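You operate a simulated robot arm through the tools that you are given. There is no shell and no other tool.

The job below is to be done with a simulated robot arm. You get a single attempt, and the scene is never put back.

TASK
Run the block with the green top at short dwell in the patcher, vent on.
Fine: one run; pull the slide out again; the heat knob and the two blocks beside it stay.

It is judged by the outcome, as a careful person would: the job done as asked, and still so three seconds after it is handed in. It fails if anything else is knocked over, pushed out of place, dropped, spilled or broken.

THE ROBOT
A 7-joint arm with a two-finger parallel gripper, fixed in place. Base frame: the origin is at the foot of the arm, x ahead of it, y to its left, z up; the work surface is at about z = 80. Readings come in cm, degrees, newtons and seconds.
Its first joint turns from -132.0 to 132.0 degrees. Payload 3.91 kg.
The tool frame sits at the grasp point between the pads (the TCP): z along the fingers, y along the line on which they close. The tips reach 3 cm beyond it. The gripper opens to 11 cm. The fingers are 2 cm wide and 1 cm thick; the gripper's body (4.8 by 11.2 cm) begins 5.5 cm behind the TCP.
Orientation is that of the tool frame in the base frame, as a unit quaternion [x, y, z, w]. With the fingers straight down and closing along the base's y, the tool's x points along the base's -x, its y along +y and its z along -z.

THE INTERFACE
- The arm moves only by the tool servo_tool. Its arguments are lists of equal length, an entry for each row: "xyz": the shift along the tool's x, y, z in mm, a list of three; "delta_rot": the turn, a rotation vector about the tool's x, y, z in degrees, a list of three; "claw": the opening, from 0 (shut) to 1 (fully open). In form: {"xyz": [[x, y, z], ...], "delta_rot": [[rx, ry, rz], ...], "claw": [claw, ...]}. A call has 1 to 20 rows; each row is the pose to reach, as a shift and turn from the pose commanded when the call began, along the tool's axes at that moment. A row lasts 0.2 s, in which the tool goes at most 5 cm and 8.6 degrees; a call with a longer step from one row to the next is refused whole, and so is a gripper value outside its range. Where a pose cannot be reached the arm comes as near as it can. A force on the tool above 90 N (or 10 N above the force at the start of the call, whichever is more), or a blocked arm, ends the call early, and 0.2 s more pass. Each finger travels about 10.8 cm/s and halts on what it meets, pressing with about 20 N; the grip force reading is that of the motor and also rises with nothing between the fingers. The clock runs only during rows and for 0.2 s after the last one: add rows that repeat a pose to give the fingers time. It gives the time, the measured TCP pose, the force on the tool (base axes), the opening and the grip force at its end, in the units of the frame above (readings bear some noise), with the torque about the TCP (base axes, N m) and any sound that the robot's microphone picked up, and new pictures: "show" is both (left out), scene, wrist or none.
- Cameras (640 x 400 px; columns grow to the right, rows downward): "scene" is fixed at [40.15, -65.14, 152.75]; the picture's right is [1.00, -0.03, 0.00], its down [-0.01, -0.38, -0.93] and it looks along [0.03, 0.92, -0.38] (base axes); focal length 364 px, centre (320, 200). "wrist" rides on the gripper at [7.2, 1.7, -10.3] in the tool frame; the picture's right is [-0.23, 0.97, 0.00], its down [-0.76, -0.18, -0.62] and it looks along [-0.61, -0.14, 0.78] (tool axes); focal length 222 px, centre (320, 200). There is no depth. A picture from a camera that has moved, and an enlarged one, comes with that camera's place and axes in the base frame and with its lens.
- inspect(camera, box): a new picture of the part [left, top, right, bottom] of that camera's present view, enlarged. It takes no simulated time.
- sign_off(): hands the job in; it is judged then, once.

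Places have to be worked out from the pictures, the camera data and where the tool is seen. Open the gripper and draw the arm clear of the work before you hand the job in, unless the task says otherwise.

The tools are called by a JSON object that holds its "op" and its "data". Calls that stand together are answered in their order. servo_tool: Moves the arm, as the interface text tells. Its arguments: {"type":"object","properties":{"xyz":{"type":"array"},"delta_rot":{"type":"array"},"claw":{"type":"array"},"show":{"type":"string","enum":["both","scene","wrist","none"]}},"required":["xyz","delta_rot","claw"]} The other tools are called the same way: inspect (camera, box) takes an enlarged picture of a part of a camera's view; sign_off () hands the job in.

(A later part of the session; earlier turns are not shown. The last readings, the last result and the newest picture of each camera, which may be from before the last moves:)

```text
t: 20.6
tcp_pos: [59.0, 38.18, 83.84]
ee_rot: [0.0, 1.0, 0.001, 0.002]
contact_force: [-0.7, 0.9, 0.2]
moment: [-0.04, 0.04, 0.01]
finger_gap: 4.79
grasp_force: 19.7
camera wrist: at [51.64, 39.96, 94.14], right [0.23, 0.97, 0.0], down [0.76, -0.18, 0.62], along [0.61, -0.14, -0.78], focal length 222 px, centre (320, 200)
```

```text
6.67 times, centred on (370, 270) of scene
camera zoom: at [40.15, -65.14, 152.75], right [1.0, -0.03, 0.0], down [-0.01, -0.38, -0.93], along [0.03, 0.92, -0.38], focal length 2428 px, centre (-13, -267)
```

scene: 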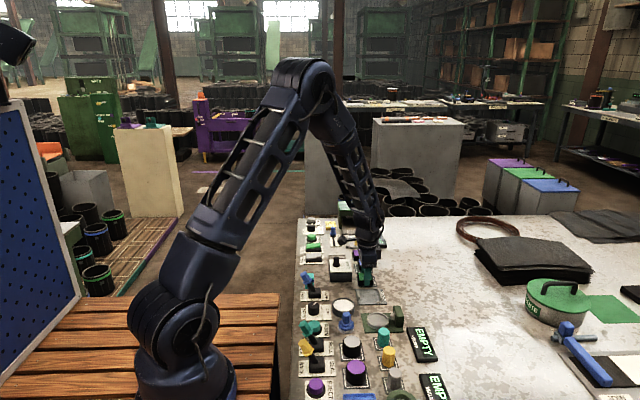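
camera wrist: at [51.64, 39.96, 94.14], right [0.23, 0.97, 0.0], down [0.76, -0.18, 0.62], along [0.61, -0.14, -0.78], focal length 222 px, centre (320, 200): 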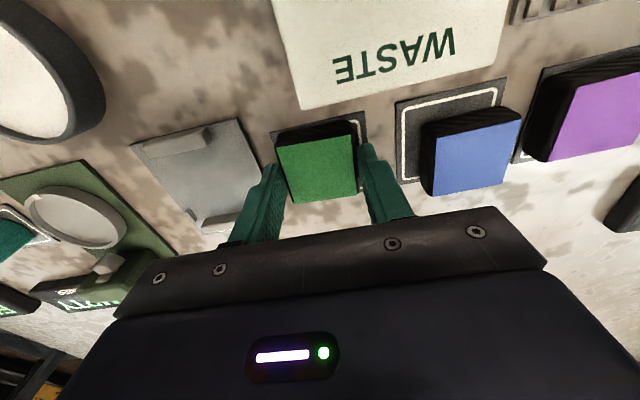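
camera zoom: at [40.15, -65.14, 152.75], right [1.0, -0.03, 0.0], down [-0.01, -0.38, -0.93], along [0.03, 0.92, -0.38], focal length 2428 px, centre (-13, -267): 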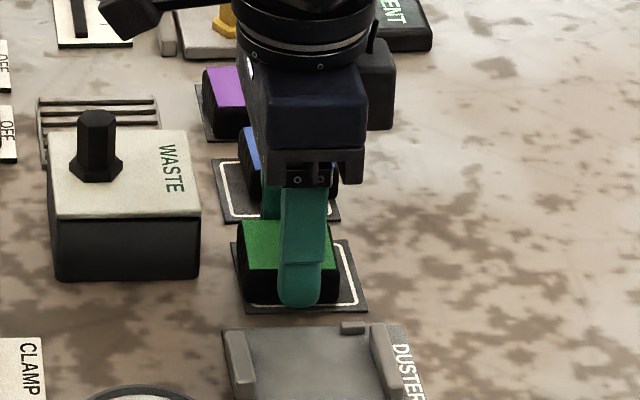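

The block is held at 4.8 cm with 20 N. I'll lift slowly and check that it comes along cleanly.

{"op": "servo_tool", "data": {"xyz": [[0, 0, -10], [0, 0, -25], [0, 0, -50], [0, 0, -80], [0, 0, -110], [0, 0, -110]], "delta_rot": [[0, 0, 0], [0, 0, 0], [0, 0, 0], [0, 0, 0], [0, 0, 0], [0, 0, 0]], "claw": [0.3, 0.3, 0.3, 0.3, 0.3, 0.3]}}

{"op": "inspect", "data": {"camera": "scene", "box": [330, 220, 410, 300]}}

{"op": "inspect", "data": {"camera": "wrist", "box": [200, 60, 440, 210]}}

```text
t: 22.0
tcp_pos: [58.94, 38.14, 94.95]
ee_rot: [0.0, 1.0, 0.002, 0.001]
contact_force: [1.1, -0.3, -1.0]
moment: [0.03, 0.0, 0.04]
finger_gap: 4.78
grasp_force: 20.2
camera wrist: at [51.65, 39.92, 105.31], right [0.23, 0.97, 0.0], down [0.76, -0.18, 0.62], along [0.61, -0.14, -0.78], focal length 222 px, centre (320, 200)
```

scene: 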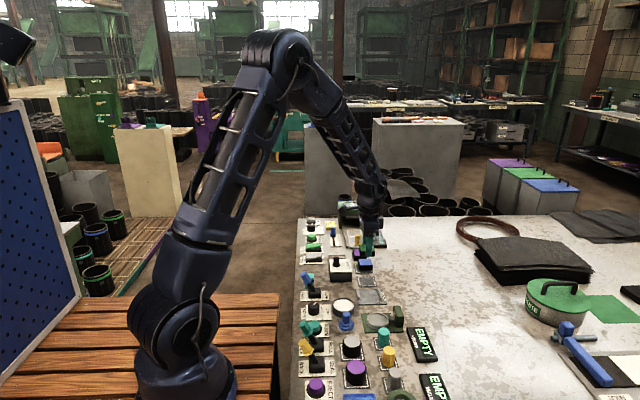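
wrist: 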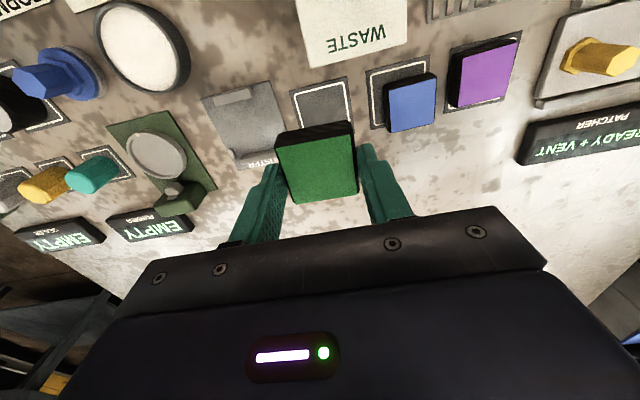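

```text
5.00 times, centred on (370, 260) of scene
camera zoom: at [40.15, -65.14, 152.75], right [1.0, -0.03, 0.0], down [-0.01, -0.38, -0.93], along [0.03, 0.92, -0.38], focal length 1821 px, centre (70, -100)
```

zoom: 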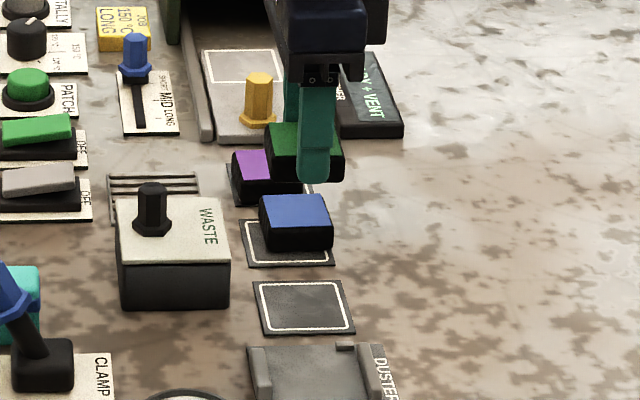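

```text
2.67 times, centred on (320, 135) of wrist
camera zoom: at [51.65, 39.92, 105.31], right [0.23, 0.97, 0.0], down [0.76, -0.18, 0.62], along [0.61, -0.14, -0.78], focal length 592 px, centre (320, 373)
```

zoom: 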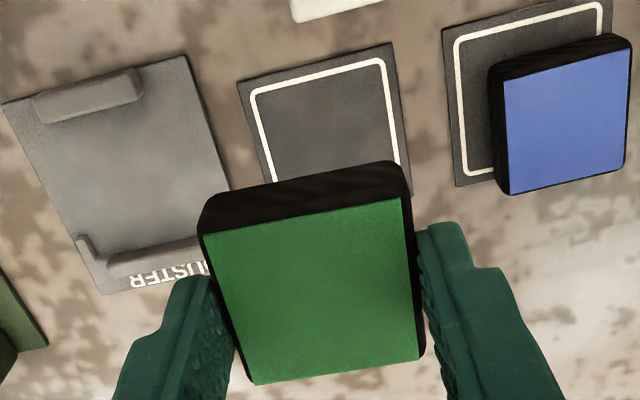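

The block is lifted and held; the neighbours are untouched. Next I carry it at this height over the outlined spot on the slide, at about (59.4, 72.2).

{"op": "servo_tool", "data": {"xyz": [[0, 25, 0], [-1, 60, 0], [-1, 100, 0], [-2, 140, 0], [-2, 180, 0], [-3, 220, 0], [-4, 260, 0], [-5, 295, 0], [-5, 320, 0], [-5, 335, 0], [-5, 340, 0], [-5, 340, 0], [-5, 340, 0]], "delta_rot": [[0, 0, 0], [0, 0, 0], [0, 0, 0], [0, 0, 0], [0, 0, 0], [0, 0, 0], [0, 0, 0], [0, 0, 0], [0, 0, 0], [0, 0, 0], [0, 0, 0], [0, 0, 0], [0, 0, 0]], "claw": [0.3, 0.3, 0.3, 0.3, 0.3, 0.3, 0.3, 0.3, 0.3, 0.3, 0.3, 0.3, 0.3]}}

{"op": "inspect", "data": {"camera": "scene", "box": [320, 195, 400, 255]}}

{"op": "inspect", "data": {"camera": "wrist", "box": [200, 60, 440, 210]}}

```text
t: 24.8
tcp_pos: [59.52, 72.34, 94.91]
ee_rot: [0.0, 1.0, 0.002, 0.001]
contact_force: [-0.6, -0.4, -0.3]
moment: [0.0, -0.02, 0.01]
finger_gap: 4.73
grasp_force: 20.3
camera wrist: at [52.15, 74.03, 105.3], right [0.23, 0.97, 0.0], down [0.76, -0.18, 0.62], along [0.61, -0.14, -0.78], focal length 222 px, centre (320, 200)
```

scene: 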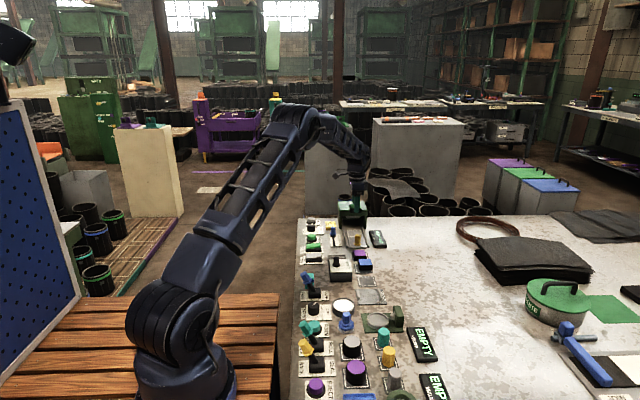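
wrist: 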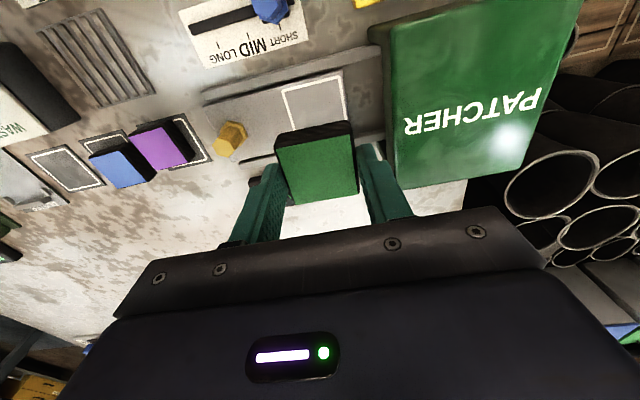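

```text
6.67 times, centred on (360, 225) of scene
camera zoom: at [40.15, -65.14, 152.75], right [1.0, -0.03, 0.0], down [-0.01, -0.38, -0.93], along [0.03, 0.92, -0.38], focal length 2428 px, centre (53, 33)
```

zoom: 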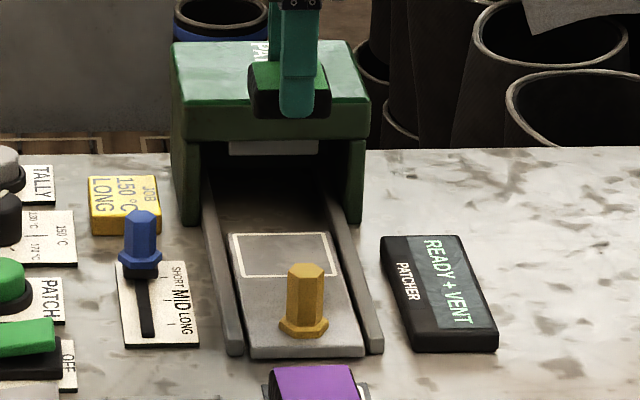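

```text
2.67 times, centred on (320, 135) of wrist
camera zoom: at [52.15, 74.03, 105.3], right [0.23, 0.97, 0.0], down [0.76, -0.18, 0.62], along [0.61, -0.14, -0.78], focal length 592 px, centre (320, 373)
```

zoom: 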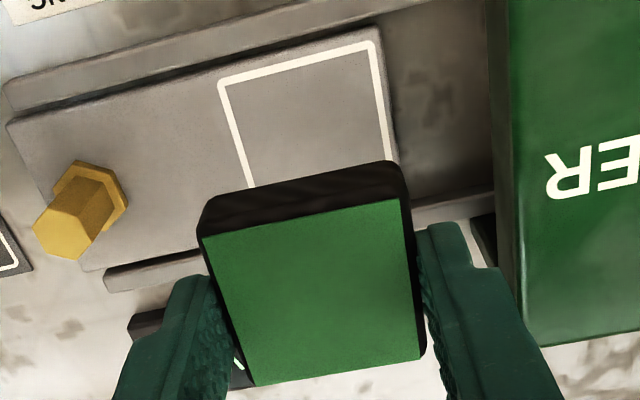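

The outline centre works out at (59.5, 72.05), and the roof front is at y≈77.6 with its top near z≈89. I'll nudge −4 mm in y and descend, staying just above the tray to check clearances.

{"op": "servo_tool", "data": {"xyz": [[0, -4, 20], [0, -4, 45], [0, -4, 65], [0, -4, 80], [0, -4, 90], [0, -4, 95], [0, -4, 95]], "delta_rot": [[0, 0, 0], [0, 0, 0], [0, 0, 0], [0, 0, 0], [0, 0, 0], [0, 0, 0], [0, 0, 0]], "claw": [0.3, 0.3, 0.3, 0.3, 0.3, 0.3, 0.3]}}

{"op": "inspect", "data": {"camera": "scene", "box": [320, 195, 400, 255]}}

{"op": "inspect", "data": {"camera": "wrist", "box": [200, 60, 440, 210]}}

```text
t: 26.4
tcp_pos: [59.32, 71.8, 85.38]
ee_rot: [0.0, 1.0, 0.001, 0.001]
contact_force: [0.7, 0.3, -0.9]
moment: [0.02, -0.02, -0.02]
finger_gap: 4.74
grasp_force: 20.0
camera wrist: at [52.08, 73.66, 95.77], right [0.23, 0.97, 0.0], down [0.76, -0.18, 0.62], along [0.61, -0.14, -0.78], focal length 222 px, centre (320, 200)
```

scene: 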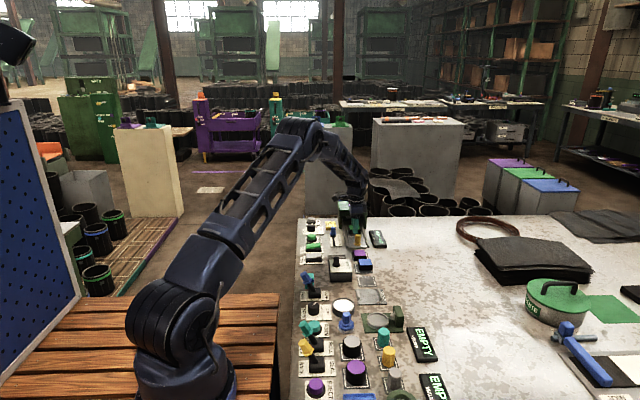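
wrist: 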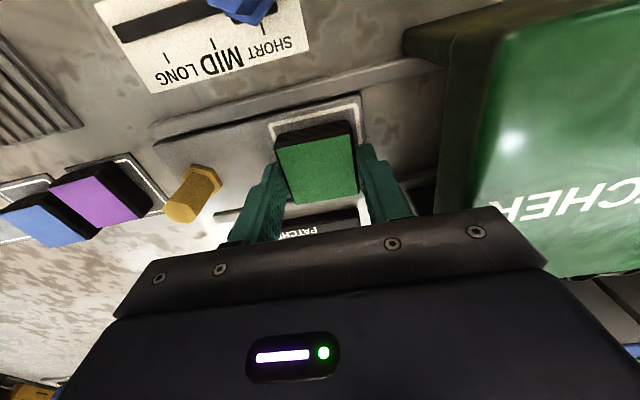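

```text
6.67 times, centred on (360, 225) of scene
camera zoom: at [40.15, -65.14, 152.75], right [1.0, -0.03, 0.0], down [-0.01, -0.38, -0.93], along [0.03, 0.92, -0.38], focal length 2428 px, centre (53, 33)
```

zoom: 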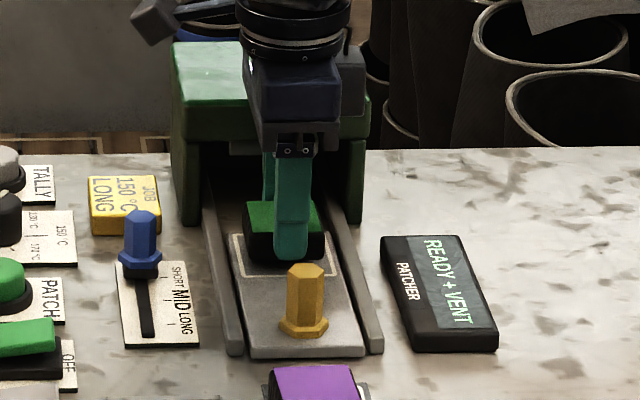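

```text
2.67 times, centred on (320, 135) of wrist
camera zoom: at [52.08, 73.66, 95.77], right [0.23, 0.97, 0.0], down [0.76, -0.18, 0.62], along [0.61, -0.14, -0.78], focal length 592 px, centre (320, 373)
```

zoom: 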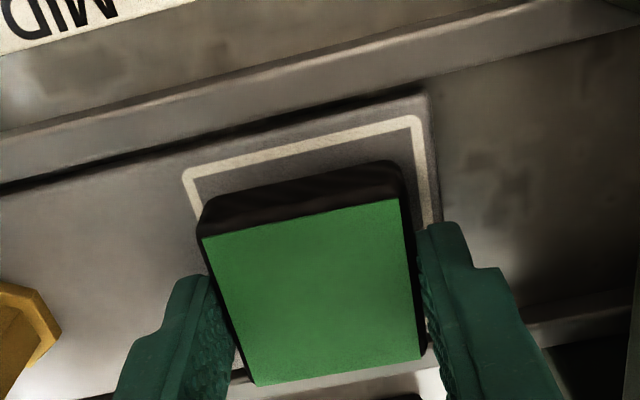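

The block is over the outline with the gripper body clear of the roof. I'll lower 5 mm slowly and read the contact force.

{"op": "servo_tool", "data": {"xyz": [[0, 1, 1], [0, 1, 2], [0, 1, 3], [0, 1, 4], [0, 1, 5], [0, 1, 5]], "delta_rot": [[0, 0, 0], [0, 0, 0], [0, 0, 0], [0, 0, 0], [0, 0, 0], [0, 0, 0]], "claw": [0.3, 0.3, 0.3, 0.3, 0.3, 0.3], "show": "none"}}

{"op": "inspect", "data": {"camera": "scene", "box": [335, 210, 385, 250]}}

```text
t: 27.8
tcp_pos: [59.37, 71.96, 84.9]
ee_rot: [0.0, 1.0, 0.002, 0.001]
contact_force: [0.3, 0.5, -0.5]
moment: [0.02, 0.01, 0.0]
finger_gap: 4.72
grasp_force: 19.7
```

```text
10.00 times, centred on (360, 230) of scene
camera zoom: at [40.15, -65.14, 152.75], right [1.0, -0.03, 0.0], down [-0.01, -0.38, -0.93], along [0.03, 0.92, -0.38], focal length 3642 px, centre (-80, -100)
```

zoom: 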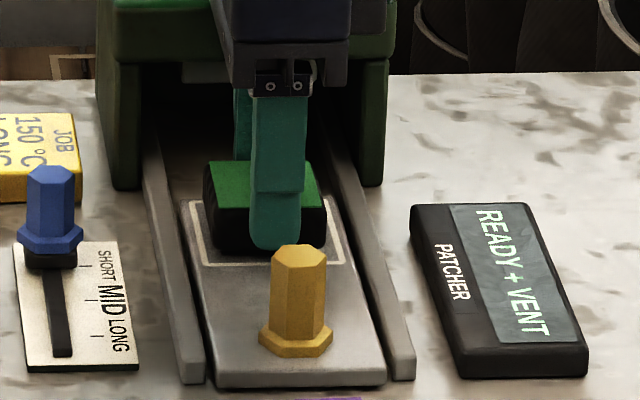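

No contact yet at z = 84.9; I'll lower a few more millimetres.

{"op": "servo_tool", "data": {"xyz": [[0, 0, 1], [0, 0, 2], [0, 0, 3], [0, 0, 3]], "delta_rot": [[0, 0, 0], [0, 0, 0], [0, 0, 0], [0, 0, 0]], "claw": [0.3, 0.3, 0.3, 0.3], "show": "none"}}

```text
t: 28.8
tcp_pos: [59.49, 71.92, 84.75]
ee_rot: [0.0, 1.0, 0.003, 0.001]
contact_force: [-3.2, 0.8, 11.8]
moment: [-0.21, 0.14, -0.04]
finger_gap: 4.73
grasp_force: 19.7
```

Contact at 12 N with z = 84.75: the block sits on the tray. I'll open gently and lift away.

{"op": "servo_tool", "data": {"xyz": [[0, 0, 0], [0, 0, -1], [0, 0, -1], [0, 0, -1], [0, 0, -15], [0, 0, -40], [0, 0, -80], [0, 0, -120], [0, 0, -120]], "delta_rot": [[0, 0, 0], [0, 0, 0], [0, 0, 0], [0, 0, 0], [0, 0, 0], [0, 0, 0], [0, 0, 0], [0, 0, 0], [0, 0, 0]], "claw": [0.44, 0.48, 0.52, 0.52, 0.52, 0.52, 0.52, 0.52, 0.52]}}

{"op": "inspect", "data": {"camera": "scene", "box": [320, 195, 400, 255]}}

{"op": "inspect", "data": {"camera": "wrist", "box": [200, 60, 440, 210]}}

```text
t: 30.8
tcp_pos: [59.44, 71.95, 96.87]
ee_rot: [0.0, 1.0, 0.002, 0.001]
contact_force: [0.3, -0.4, 0.0]
moment: [0.03, 0.01, 0.02]
finger_gap: 5.72
grasp_force: 0.0
camera wrist: at [52.09, 73.72, 107.16], right [0.23, 0.97, 0.0], down [0.76, -0.18, 0.62], along [0.61, -0.14, -0.78], focal length 222 px, centre (320, 200)
```

scene: 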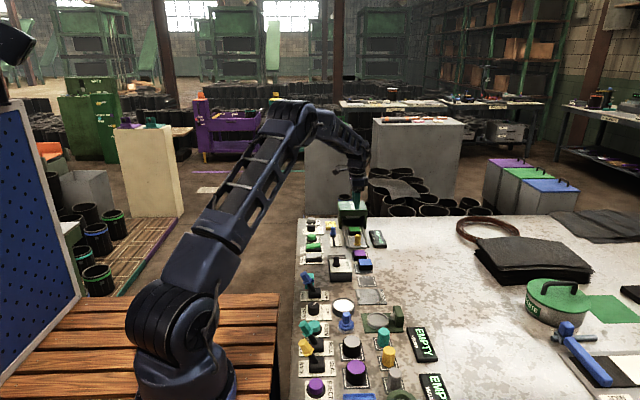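
wrist: 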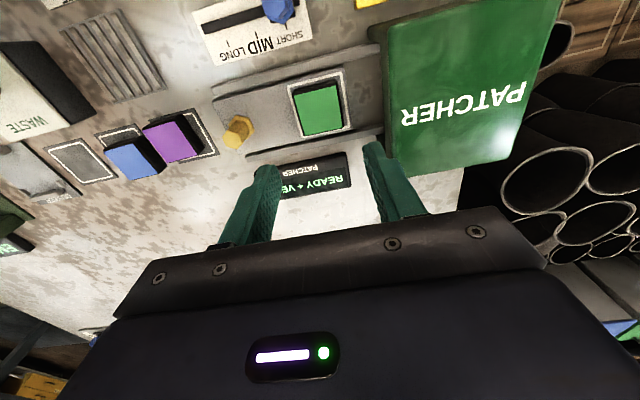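

```text
6.67 times, centred on (360, 225) of scene
camera zoom: at [40.15, -65.14, 152.75], right [1.0, -0.03, 0.0], down [-0.01, -0.38, -0.93], along [0.03, 0.92, -0.38], focal length 2428 px, centre (53, 33)
```

zoom: 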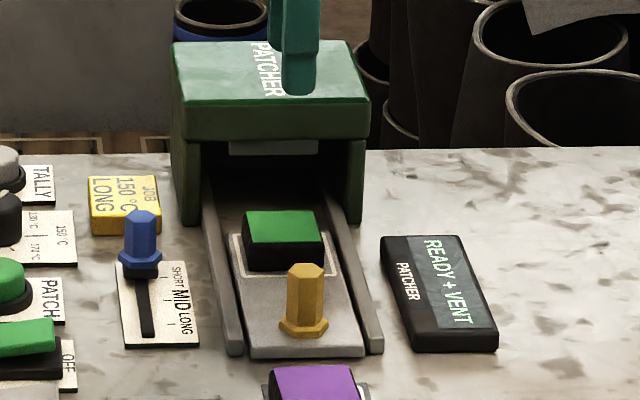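

```text
2.67 times, centred on (320, 135) of wrist
camera zoom: at [52.09, 73.72, 107.16], right [0.23, 0.97, 0.0], down [0.76, -0.18, 0.62], along [0.61, -0.14, -0.78], focal length 592 px, centre (320, 373)
```

zoom: 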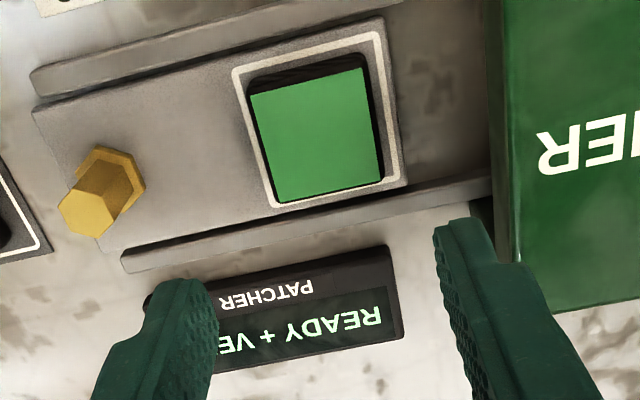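

The block sits inside the outline. The slide's handle computes to about (59.35, 62.6); I'll move over it with a 4.4 cm opening and descend around it.

{"op": "servo_tool", "data": {"xyz": [[1, -40, 0], [1, -75, 0], [1, -93, 0], [1, -93, 0], [1, -93, 35], [1, -93, 70], [1, -93, 90], [1, -93, 90]], "delta_rot": [[0, 0, 0], [0, 0, 0], [0, 0, 0], [0, 0, 0], [0, 0, 0], [0, 0, 0], [0, 0, 0], [0, 0, 0]], "claw": [0.45, 0.4, 0.4, 0.4, 0.4, 0.4, 0.4, 0.4], "show": "wrist"}}

{"op": "inspect", "data": {"camera": "scene", "box": [320, 205, 400, 265]}}

{"op": "inspect", "data": {"camera": "wrist", "box": [200, 60, 440, 210]}}

```text
t: 32.6
tcp_pos: [59.26, 62.55, 87.74]
ee_rot: [0.001, 1.0, 0.001, 0.0]
contact_force: [0.3, -0.2, 0.8]
moment: [0.04, -0.02, 0.0]
finger_gap: 4.41
grasp_force: 0.0
camera wrist: at [51.86, 64.36, 98.1], right [0.23, 0.97, 0.0], down [0.76, -0.18, 0.62], along [0.61, -0.14, -0.78], focal length 222 px, centre (320, 200)
```

wrist: 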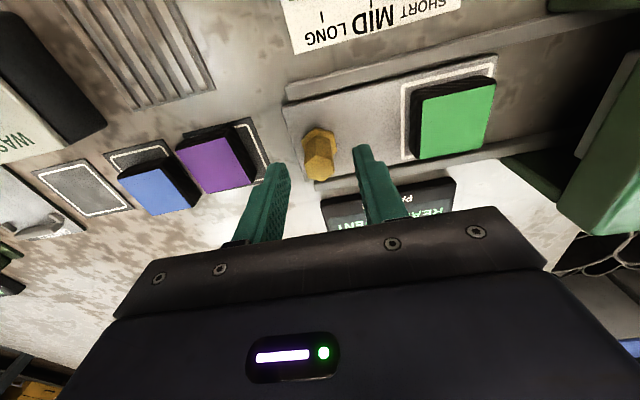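

```text
6.67 times, centred on (360, 235) of scene
camera zoom: at [40.15, -65.14, 152.75], right [1.0, -0.03, 0.0], down [-0.01, -0.38, -0.93], along [0.03, 0.92, -0.38], focal length 2428 px, centre (53, -33)
```

zoom: 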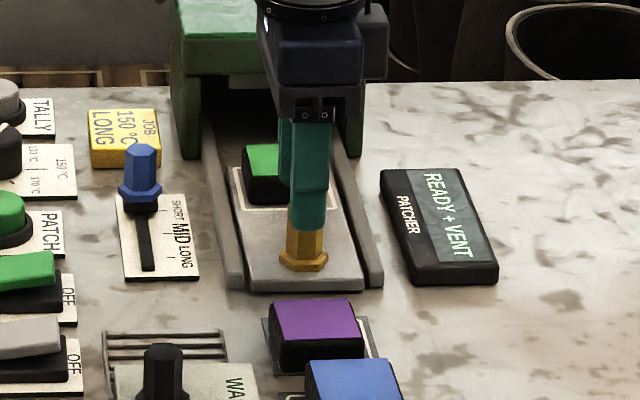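

```text
2.67 times, centred on (320, 135) of wrist
camera zoom: at [51.86, 64.36, 98.1], right [0.23, 0.97, 0.0], down [0.76, -0.18, 0.62], along [0.61, -0.14, -0.78], focal length 592 px, centre (320, 373)
```

zoom: 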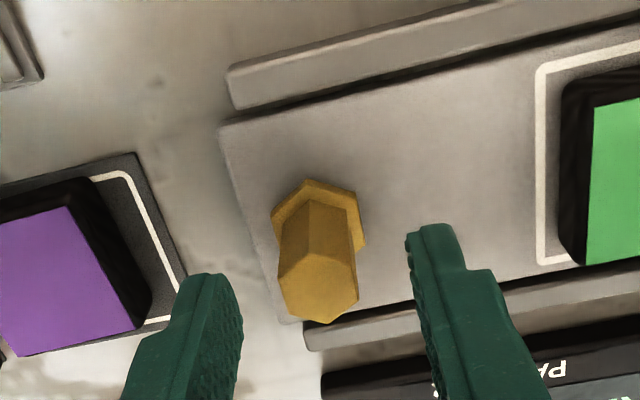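

The handle is centred between the fingers at (59.3, 62.6). I'll lower to z≈85.1 and grip it.

{"op": "servo_tool", "data": {"xyz": [[0, 0, 10], [0, 0, 20], [0, 0, 26], [0, 0, 26], [0, 0, 26], [0, 0, 26], [0, 0, 26], [0, 0, 26]], "delta_rot": [[0, 0, 0], [0, 0, 0], [0, 0, 0], [0, 0, 0], [0, 0, 0], [0, 0, 0], [0, 0, 0], [0, 0, 0]], "claw": [0.4, 0.4, 0.4, 0.4, 0.25, 0.1, 0.08, 0.08], "show": "wrist"}}

{"op": "inspect", "data": {"camera": "scene", "box": [320, 205, 400, 265]}}

```text
t: 34.4
tcp_pos: [59.4, 62.61, 84.98]
ee_rot: [0.0, 1.0, 0.002, 0.001]
contact_force: [-1.4, -0.4, -1.7]
moment: [-0.78, -0.11, -0.02]
finger_gap: 2.14
grasp_force: 44.8
camera wrist: at [51.97, 64.36, 95.31], right [0.23, 0.97, 0.0], down [0.76, -0.18, 0.62], along [0.61, -0.14, -0.78], focal length 222 px, centre (320, 200)
```

wrist: 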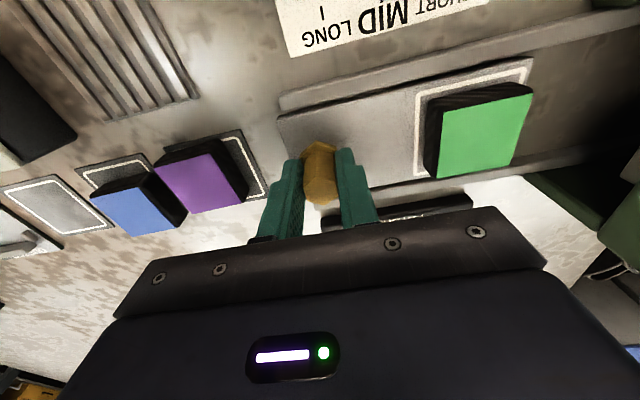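

```text
6.67 times, centred on (360, 235) of scene
camera zoom: at [40.15, -65.14, 152.75], right [1.0, -0.03, 0.0], down [-0.01, -0.38, -0.93], along [0.03, 0.92, -0.38], focal length 2428 px, centre (53, -33)
```

zoom: 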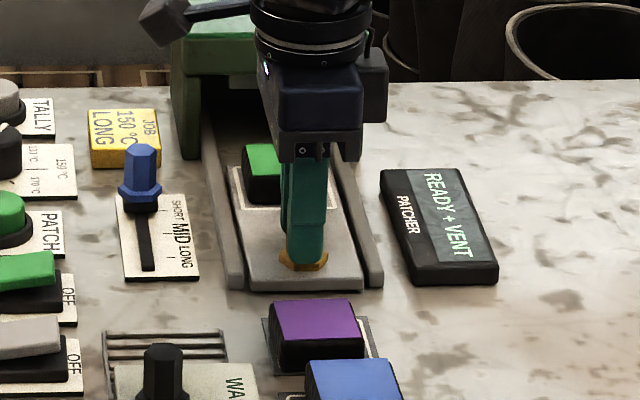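

Handle gripped (2.1 cm). I'll push the slide in slowly along +y, first 80 mm, watching the force.

{"op": "servo_tool", "data": {"xyz": [[0, 2, 0], [0, 6, 0], [0, 11, 0], [0, 16, 0], [0, 21, 0], [0, 26, 0], [0, 31, 0], [0, 36, 0], [0, 41, 0], [0, 46, 0], [0, 51, 0], [0, 56, 0], [0, 61, 0], [0, 66, 0], [0, 71, 0], [0, 75, 0], [0, 78, 0], [0, 80, 0], [0, 80, 0]], "delta_rot": [[0, 0, 0], [0, 0, 0], [0, 0, 0], [0, 0, 0], [0, 0, 0], [0, 0, 0], [0, 0, 0], [0, 0, 0], [0, 0, 0], [0, 0, 0], [0, 0, 0], [0, 0, 0], [0, 0, 0], [0, 0, 0], [0, 0, 0], [0, 0, 0], [0, 0, 0], [0, 0, 0], [0, 0, 0]], "claw": [0.08, 0.08, 0.08, 0.08, 0.08, 0.08, 0.08, 0.08, 0.08, 0.08, 0.08, 0.08, 0.08, 0.08, 0.08, 0.08, 0.08, 0.08, 0.08], "show": "wrist"}}

{"op": "inspect", "data": {"camera": "scene", "box": [320, 195, 400, 255]}}

```text
t: 38.4
tcp_pos: [59.29, 70.69, 84.95]
ee_rot: [0.0, 1.0, 0.001, 0.001]
contact_force: [-21.2, -1.0, -16.4]
moment: [-0.75, -0.06, 0.08]
finger_gap: 2.17
grasp_force: 45.3
camera wrist: at [51.98, 72.41, 95.31], right [0.23, 0.97, 0.0], down [0.76, -0.18, 0.62], along [0.61, -0.14, -0.78], focal length 222 px, centre (320, 200)
```

wrist: 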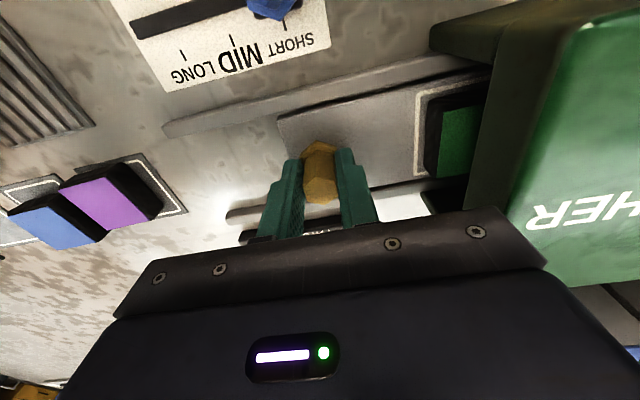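

```text
6.67 times, centred on (360, 225) of scene
camera zoom: at [40.15, -65.14, 152.75], right [1.0, -0.03, 0.0], down [-0.01, -0.38, -0.93], along [0.03, 0.92, -0.38], focal length 2428 px, centre (53, 33)
```

zoom: 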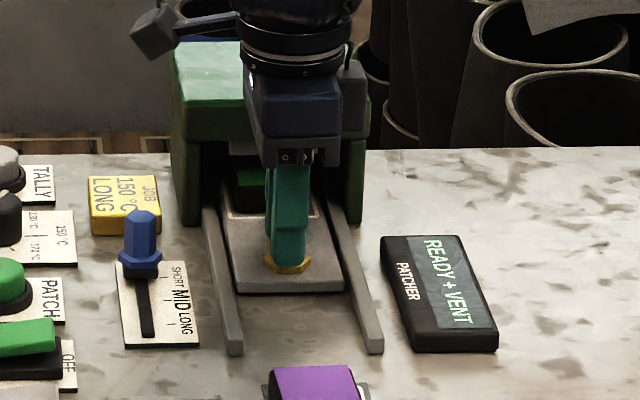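

The slide moved 8 cm and the block is entering the housing; there is a mild sideways load, so I'll ease 1 mm in −x and keep pushing.

{"op": "servo_tool", "data": {"xyz": [[0.5, 2, 0], [1, 5, 0], [1, 8, 0], [1, 11, 0], [1, 14, 0], [1, 17, 0], [1, 20, 0], [1, 23, 0], [1, 25, 0], [1, 25, 0]], "delta_rot": [[0, 0, 0], [0, 0, 0], [0, 0, 0], [0, 0, 0], [0, 0, 0], [0, 0, 0], [0, 0, 0], [0, 0, 0], [0, 0, 0], [0, 0, 0]], "claw": [0.08, 0.08, 0.08, 0.08, 0.08, 0.08, 0.08, 0.08, 0.08, 0.08], "show": "wrist"}}

{"op": "inspect", "data": {"camera": "scene", "box": [320, 195, 400, 255]}}

```text
t: 40.5
tcp_pos: [59.29, 72.59, 84.98]
ee_rot: [0.002, 1.0, -0.004, -0.001]
contact_force: [-14.1, -29.4, 18.4]
moment: [0.57, 0.77, -0.07]
finger_gap: 2.17
grasp_force: 45.2
stopped in row 10: the force on the tool passed its limit at 92 N (the readings are from after the stop); the commanded pose is now the measured one
camera wrist: at [52.03, 74.44, 95.31], right [0.23, 0.97, -0.01], down [0.76, -0.17, 0.62], along [0.61, -0.15, -0.78], focal length 222 px, centre (320, 200)
```

wrist: 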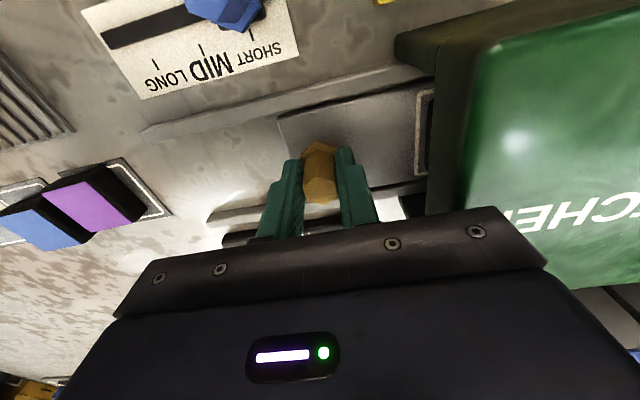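

```text
6.67 times, centred on (360, 225) of scene
camera zoom: at [40.15, -65.14, 152.75], right [1.0, -0.03, 0.0], down [-0.01, -0.38, -0.93], along [0.03, 0.92, -0.38], focal length 2428 px, centre (53, 33)
```

zoom: 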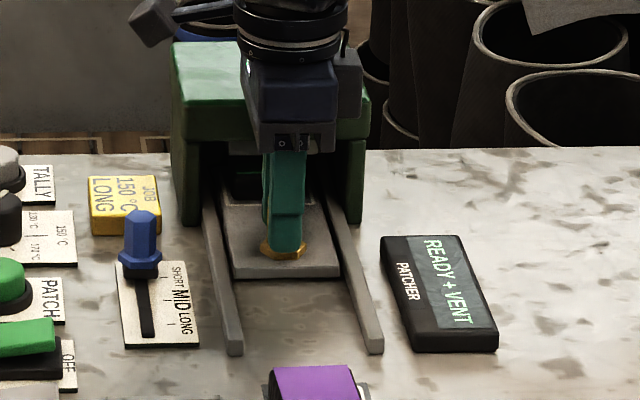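

The slide stopped at 10 cm of travel (92 N). To make sure that was the slide's own end stop and not the gripper near the roof, I'll release, lift, and look.

{"op": "servo_tool", "data": {"xyz": [[0, 0, 0], [0, 0, 0], [0, 0, -10], [0, 0, -40], [0, 0, -80], [0, 0, -110], [0, 0, -110]], "delta_rot": [[0, 0, 0], [0, 0, 0], [0, 0, 0], [0, 0, 0], [0, 0, 0], [0, 0, 0], [0, 0, 0]], "claw": [0.25, 0.34, 0.34, 0.34, 0.34, 0.34, 0.34]}}

{"op": "inspect", "data": {"camera": "scene", "box": [320, 195, 400, 255]}}

{"op": "inspect", "data": {"camera": "wrist", "box": [180, 40, 480, 228]}}

```text
t: 42.0
tcp_pos: [59.34, 72.73, 95.81]
ee_rot: [0.0, 1.0, -0.004, 0.0]
contact_force: [0.2, 0.6, -0.9]
moment: [0.0, -0.01, -0.03]
finger_gap: 3.75
grasp_force: 0.1
camera wrist: at [52.09, 74.61, 106.06], right [0.23, 0.97, -0.01], down [0.76, -0.17, 0.62], along [0.61, -0.15, -0.78], focal length 222 px, centre (320, 200)
```

scene: 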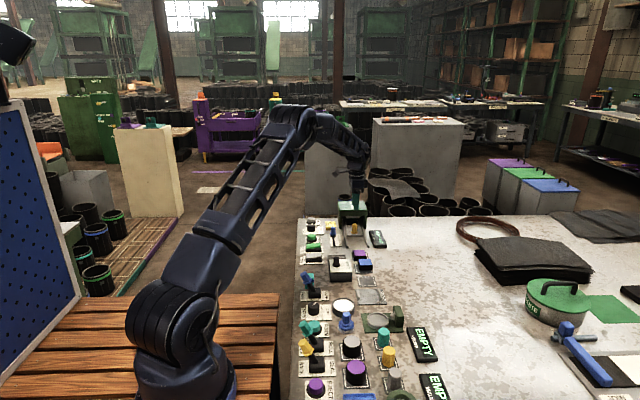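
wrist: 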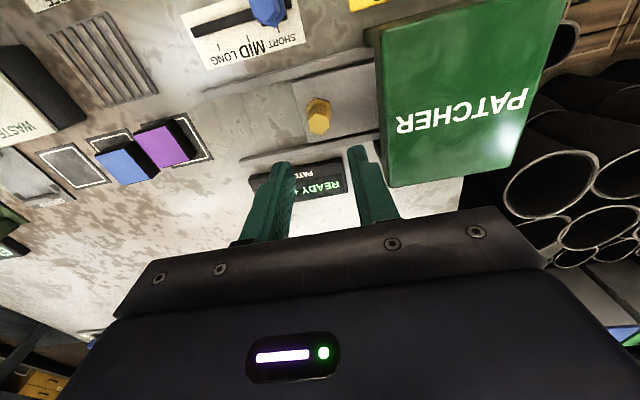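

```text
6.67 times, centred on (360, 225) of scene
camera zoom: at [40.15, -65.14, 152.75], right [1.0, -0.03, 0.0], down [-0.01, -0.38, -0.93], along [0.03, 0.92, -0.38], focal length 2428 px, centre (53, 33)
```

zoom: 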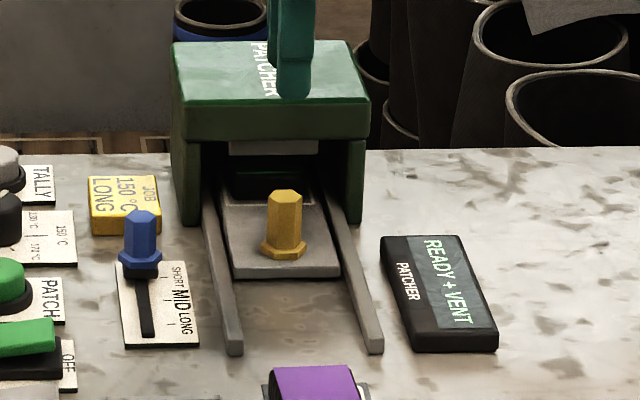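

```text
2.13 times, centred on (330, 134) of wrist
camera zoom: at [52.09, 74.61, 106.06], right [0.23, 0.97, -0.01], down [0.76, -0.17, 0.62], along [0.61, -0.15, -0.78], focal length 473 px, centre (299, 340)
```

zoom: 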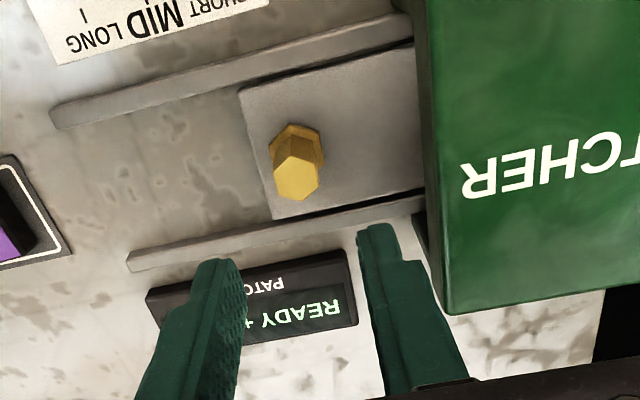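

The slide looks in, with the handle at y≈72.6. I'll verify by pushing the handle gently from the −y side with closed fingers, which keeps the gripper body clear of the roof.

{"op": "servo_tool", "data": {"xyz": [[0, -20, 0], [0, -40, 0], [0, -40, 30], [0, -40, 65], [0, -40, 90], [0, -40, 105], [0, -40, 105]], "delta_rot": [[0, 0, 0], [0, 0, 0], [0, 0, 0], [0, 0, 0], [0, 0, 0], [0, 0, 0], [0, 0, 0]], "claw": [0.2, 0.0, 0.0, 0.0, 0.0, 0.0, 0.0], "show": "wrist"}}

{"op": "inspect", "data": {"camera": "scene", "box": [320, 195, 400, 255]}}

```text
t: 43.6
tcp_pos: [59.39, 68.68, 85.32]
ee_rot: [0.001, 1.0, -0.003, 0.0]
contact_force: [-0.5, 1.2, 0.4]
moment: [0.01, -0.02, -0.01]
finger_gap: 0.02
grasp_force: 20.1
camera wrist: at [52.02, 70.55, 95.71], right [0.23, 0.97, -0.01], down [0.76, -0.17, 0.62], along [0.61, -0.15, -0.78], focal length 222 px, centre (320, 200)
```

wrist: 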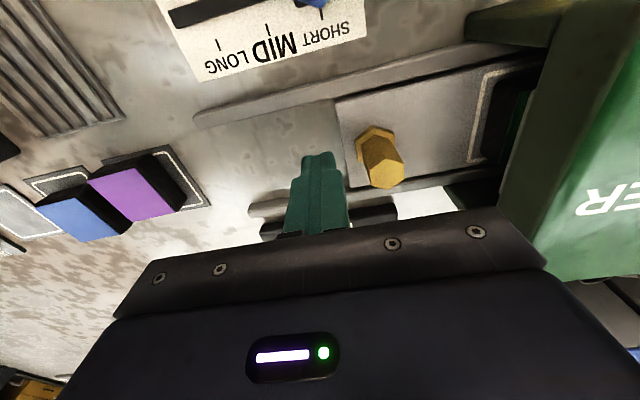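

```text
6.67 times, centred on (360, 225) of scene
camera zoom: at [40.15, -65.14, 152.75], right [1.0, -0.03, 0.0], down [-0.01, -0.38, -0.93], along [0.03, 0.92, -0.38], focal length 2428 px, centre (53, 33)
```

zoom: 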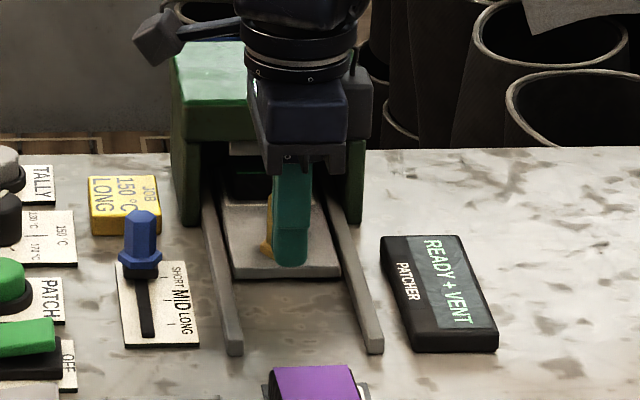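

The closed fingers are just behind the handle. I'll push +y in small steps.

{"op": "servo_tool", "data": {"xyz": [[0, 5, 0], [0, 10, 0], [0, 14, 0], [0, 16, 0], [0, 18, 0], [0, 20, 0], [0, 21, 0], [0, 22, 0], [0, 22, 0]], "delta_rot": [[0, 0, 0], [0, 0, 0], [0, 0, 0], [0, 0, 0], [0, 0, 0], [0, 0, 0], [0, 0, 0], [0, 0, 0], [0, 0, 0]], "claw": [0, 0, 0, 0, 0, 0, 0, 0, 0], "show": "wrist"}}

{"op": "inspect", "data": {"camera": "scene", "box": [320, 195, 400, 255]}}

```text
t: 45.6
tcp_pos: [59.49, 70.5, 85.3]
ee_rot: [0.0, 1.0, -0.005, -0.001]
contact_force: [-16.9, -65.6, 8.1]
moment: [-0.48, 0.26, 0.09]
finger_gap: 0.02
grasp_force: 20.1
camera wrist: at [52.12, 72.51, 95.64], right [0.23, 0.97, -0.01], down [0.76, -0.17, 0.62], along [0.61, -0.15, -0.78], focal length 222 px, centre (320, 200)
```

wrist: 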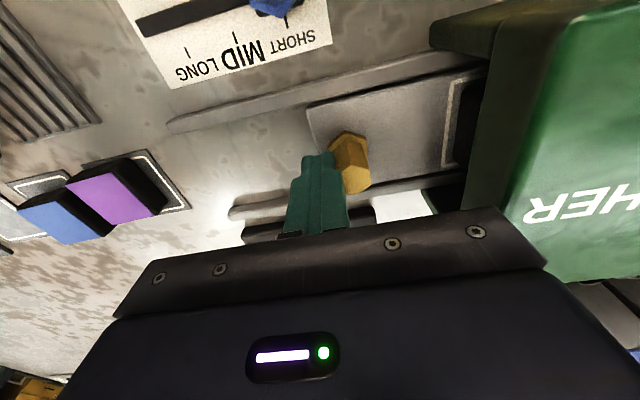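

```text
6.67 times, centred on (360, 225) of scene
camera zoom: at [40.15, -65.14, 152.75], right [1.0, -0.03, 0.0], down [-0.01, -0.38, -0.93], along [0.03, 0.92, -0.38], focal length 2428 px, centre (53, 33)
```

zoom: 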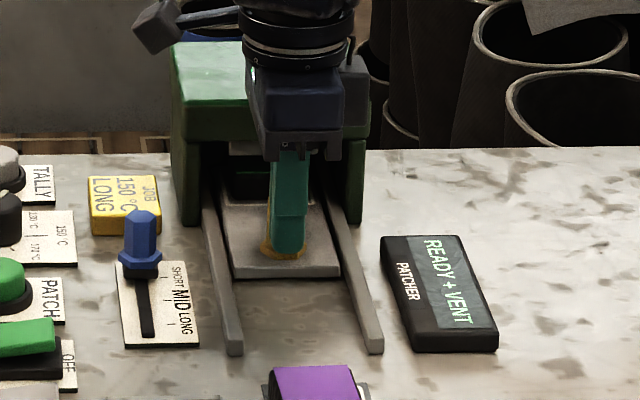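

65 N with no further movement confirms the slide is fully in. I'll back off, lift, and move with closed fingers to above the PATCH button near (41.1, 68).

{"op": "servo_tool", "data": {"xyz": [[0, -10, 0], [0, -22, 0], [0, -22, -40], [0, -22, -80], [0, -22, -100], [40, -22, -100], [80, -22, -100], [120, -22, -100], [155, -22, -100], [180, -22, -100], [184, -22, -100], [184, -22, -100]], "delta_rot": [[0, 0, 0], [0, 0, 0], [0, 0, 0], [0, 0, 0], [0, 0, 0], [0, 0, 0], [0, 0, 0], [0, 0, 0], [0, 0, 0], [0, 0, 0], [0, 0, 0], [0, 0, 0]], "claw": [0, 0, 0, 0, 0, 0, 0, 0, 0, 0, 0, 0]}}

{"op": "inspect", "data": {"camera": "wrist", "box": [200, 40, 440, 190]}}

{"op": "inspect", "data": {"camera": "scene", "box": [290, 195, 390, 270]}}

```text
t: 48.2
tcp_pos: [40.89, 68.89, 95.32]
ee_rot: [0.001, 1.0, -0.003, 0.0]
contact_force: [-0.2, -0.5, -0.1]
moment: [-0.03, -0.03, -0.03]
finger_gap: 0.02
grasp_force: 20.0
camera wrist: at [33.67, 70.7, 105.77], right [0.23, 0.97, -0.01], down [0.76, -0.17, 0.62], along [0.61, -0.15, -0.78], focal length 222 px, centre (320, 200)
```

scene: 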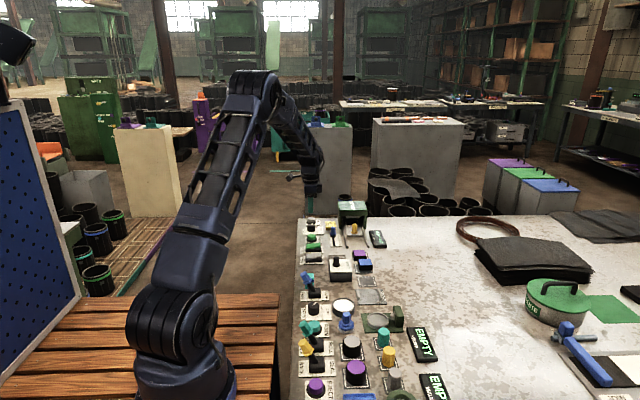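
wrist: 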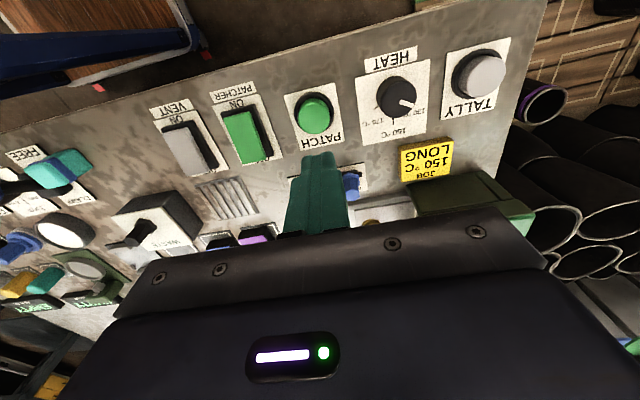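

```text
2.67 times, centred on (320, 115) of wrist
camera zoom: at [33.67, 70.7, 105.77], right [0.23, 0.97, -0.01], down [0.76, -0.17, 0.62], along [0.61, -0.15, -0.78], focal length 592 px, centre (320, 427)
```

zoom: 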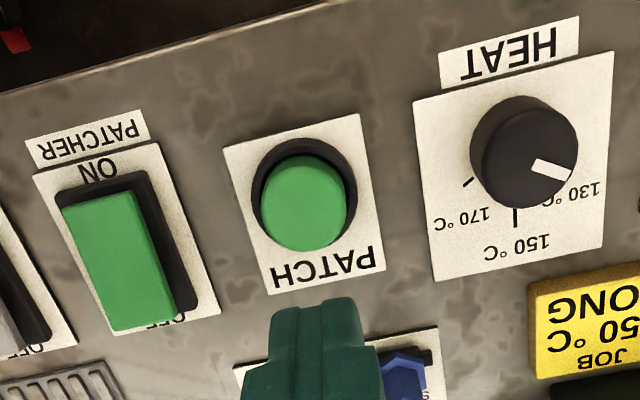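

```text
5.33 times, centred on (340, 232) of scene
camera zoom: at [40.15, -65.14, 152.75], right [1.0, -0.03, 0.0], down [-0.01, -0.38, -0.93], along [0.03, 0.92, -0.38], focal length 1942 px, centre (213, 27)
```

zoom: 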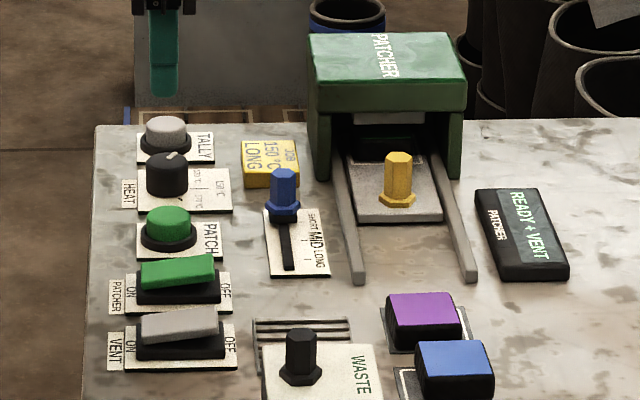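

The slide is in and the button computes to about (41.0, 68.2). I'll align and descend to just above it.

{"op": "servo_tool", "data": {"xyz": [[0, -7, 0], [0, -7, 30], [0, -7, 60], [0, -7, 80], [0, -7, 88], [0, -7, 88]], "delta_rot": [[0, 0, 0], [0, 0, 0], [0, 0, 0], [0, 0, 0], [0, 0, 0], [0, 0, 0]], "claw": [0, 0, 0, 0, 0, 0], "show": "wrist"}}

{"op": "inspect", "data": {"camera": "wrist", "box": [200, 40, 440, 190]}}

{"op": "inspect", "data": {"camera": "scene", "box": [295, 210, 345, 250]}}

```text
t: 49.6
tcp_pos: [40.96, 68.14, 86.58]
ee_rot: [0.001, 1.0, -0.004, -0.001]
contact_force: [0.1, -0.1, 0.9]
moment: [-0.01, 0.01, -0.02]
finger_gap: 0.01
grasp_force: 20.1
camera wrist: at [33.62, 70.05, 96.89], right [0.23, 0.97, -0.01], down [0.76, -0.17, 0.62], along [0.61, -0.15, -0.78], focal length 222 px, centre (320, 200)
```

wrist: 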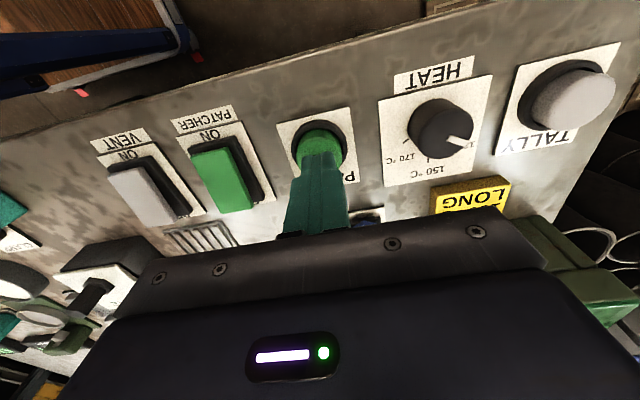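

```text
2.67 times, centred on (320, 115) of wrist
camera zoom: at [33.62, 70.05, 96.89], right [0.23, 0.97, -0.01], down [0.76, -0.17, 0.62], along [0.61, -0.15, -0.78], focal length 592 px, centre (320, 427)
```

zoom: 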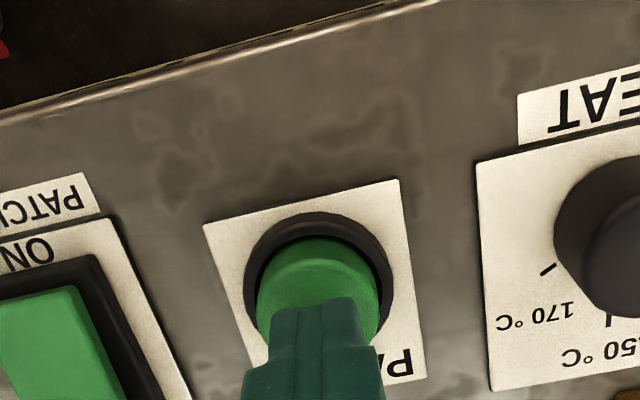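

```text
10.00 times, centred on (320, 230) of scene
camera zoom: at [40.15, -65.14, 152.75], right [1.0, -0.03, 0.0], down [-0.01, -0.38, -0.93], along [0.03, 0.92, -0.38], focal length 3642 px, centre (320, -100)
```

zoom: 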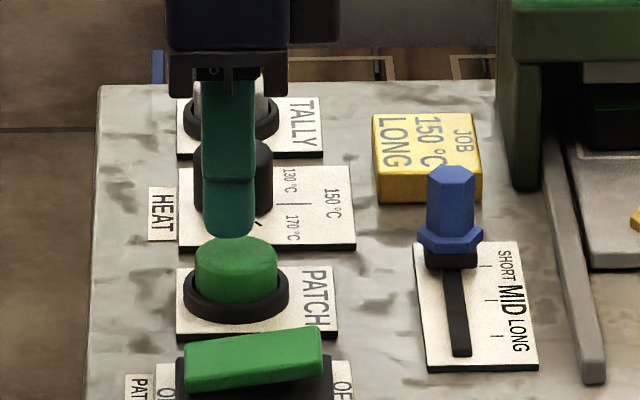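

The tips are about 1.1 cm above the PATCH button. I'll press once, to roughly 5 mm past contact, and retract in the same motion.

{"op": "servo_tool", "data": {"xyz": [[-2, 0, 5], [-3, 0, 9], [-3, 0, 11], [-3, 0, 13], [-3, 0, 15], [-3, 0, 16], [-3, 0, 16], [-3, 0, 10], [-3, 0, 0], [-3, 0, 0]], "delta_rot": [[0, 0, 0], [0, 0, 0], [0, 0, 0], [0, 0, 0], [0, 0, 0], [0, 0, 0], [0, 0, 0], [0, 0, 0], [0, 0, 0], [0, 0, 0]], "claw": [0, 0, 0, 0, 0, 0, 0, 0, 0, 0], "show": "scene"}}

{"op": "inspect", "data": {"camera": "scene", "box": [290, 195, 390, 270]}}

```text
t: 51.9
tcp_pos: [41.16, 68.1, 86.48]
ee_rot: [0.0, 1.0, -0.004, -0.001]
contact_force: [-0.6, -0.5, -0.5]
moment: [0.0, -0.01, 0.03]
finger_gap: 0.0
grasp_force: 20.3
heard: click
```

scene: 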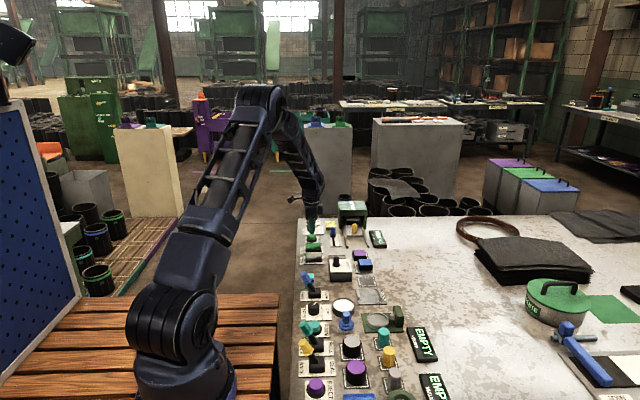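

```text
5.33 times, centred on (340, 232) of scene
camera zoom: at [40.15, -65.14, 152.75], right [1.0, -0.03, 0.0], down [-0.01, -0.38, -0.93], along [0.03, 0.92, -0.38], focal length 1942 px, centre (213, 27)
```

zoom: 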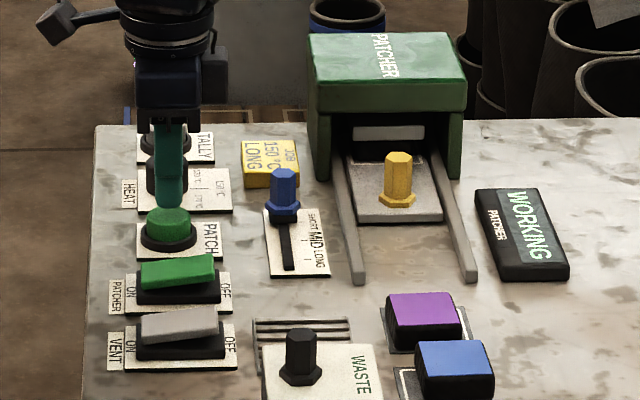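

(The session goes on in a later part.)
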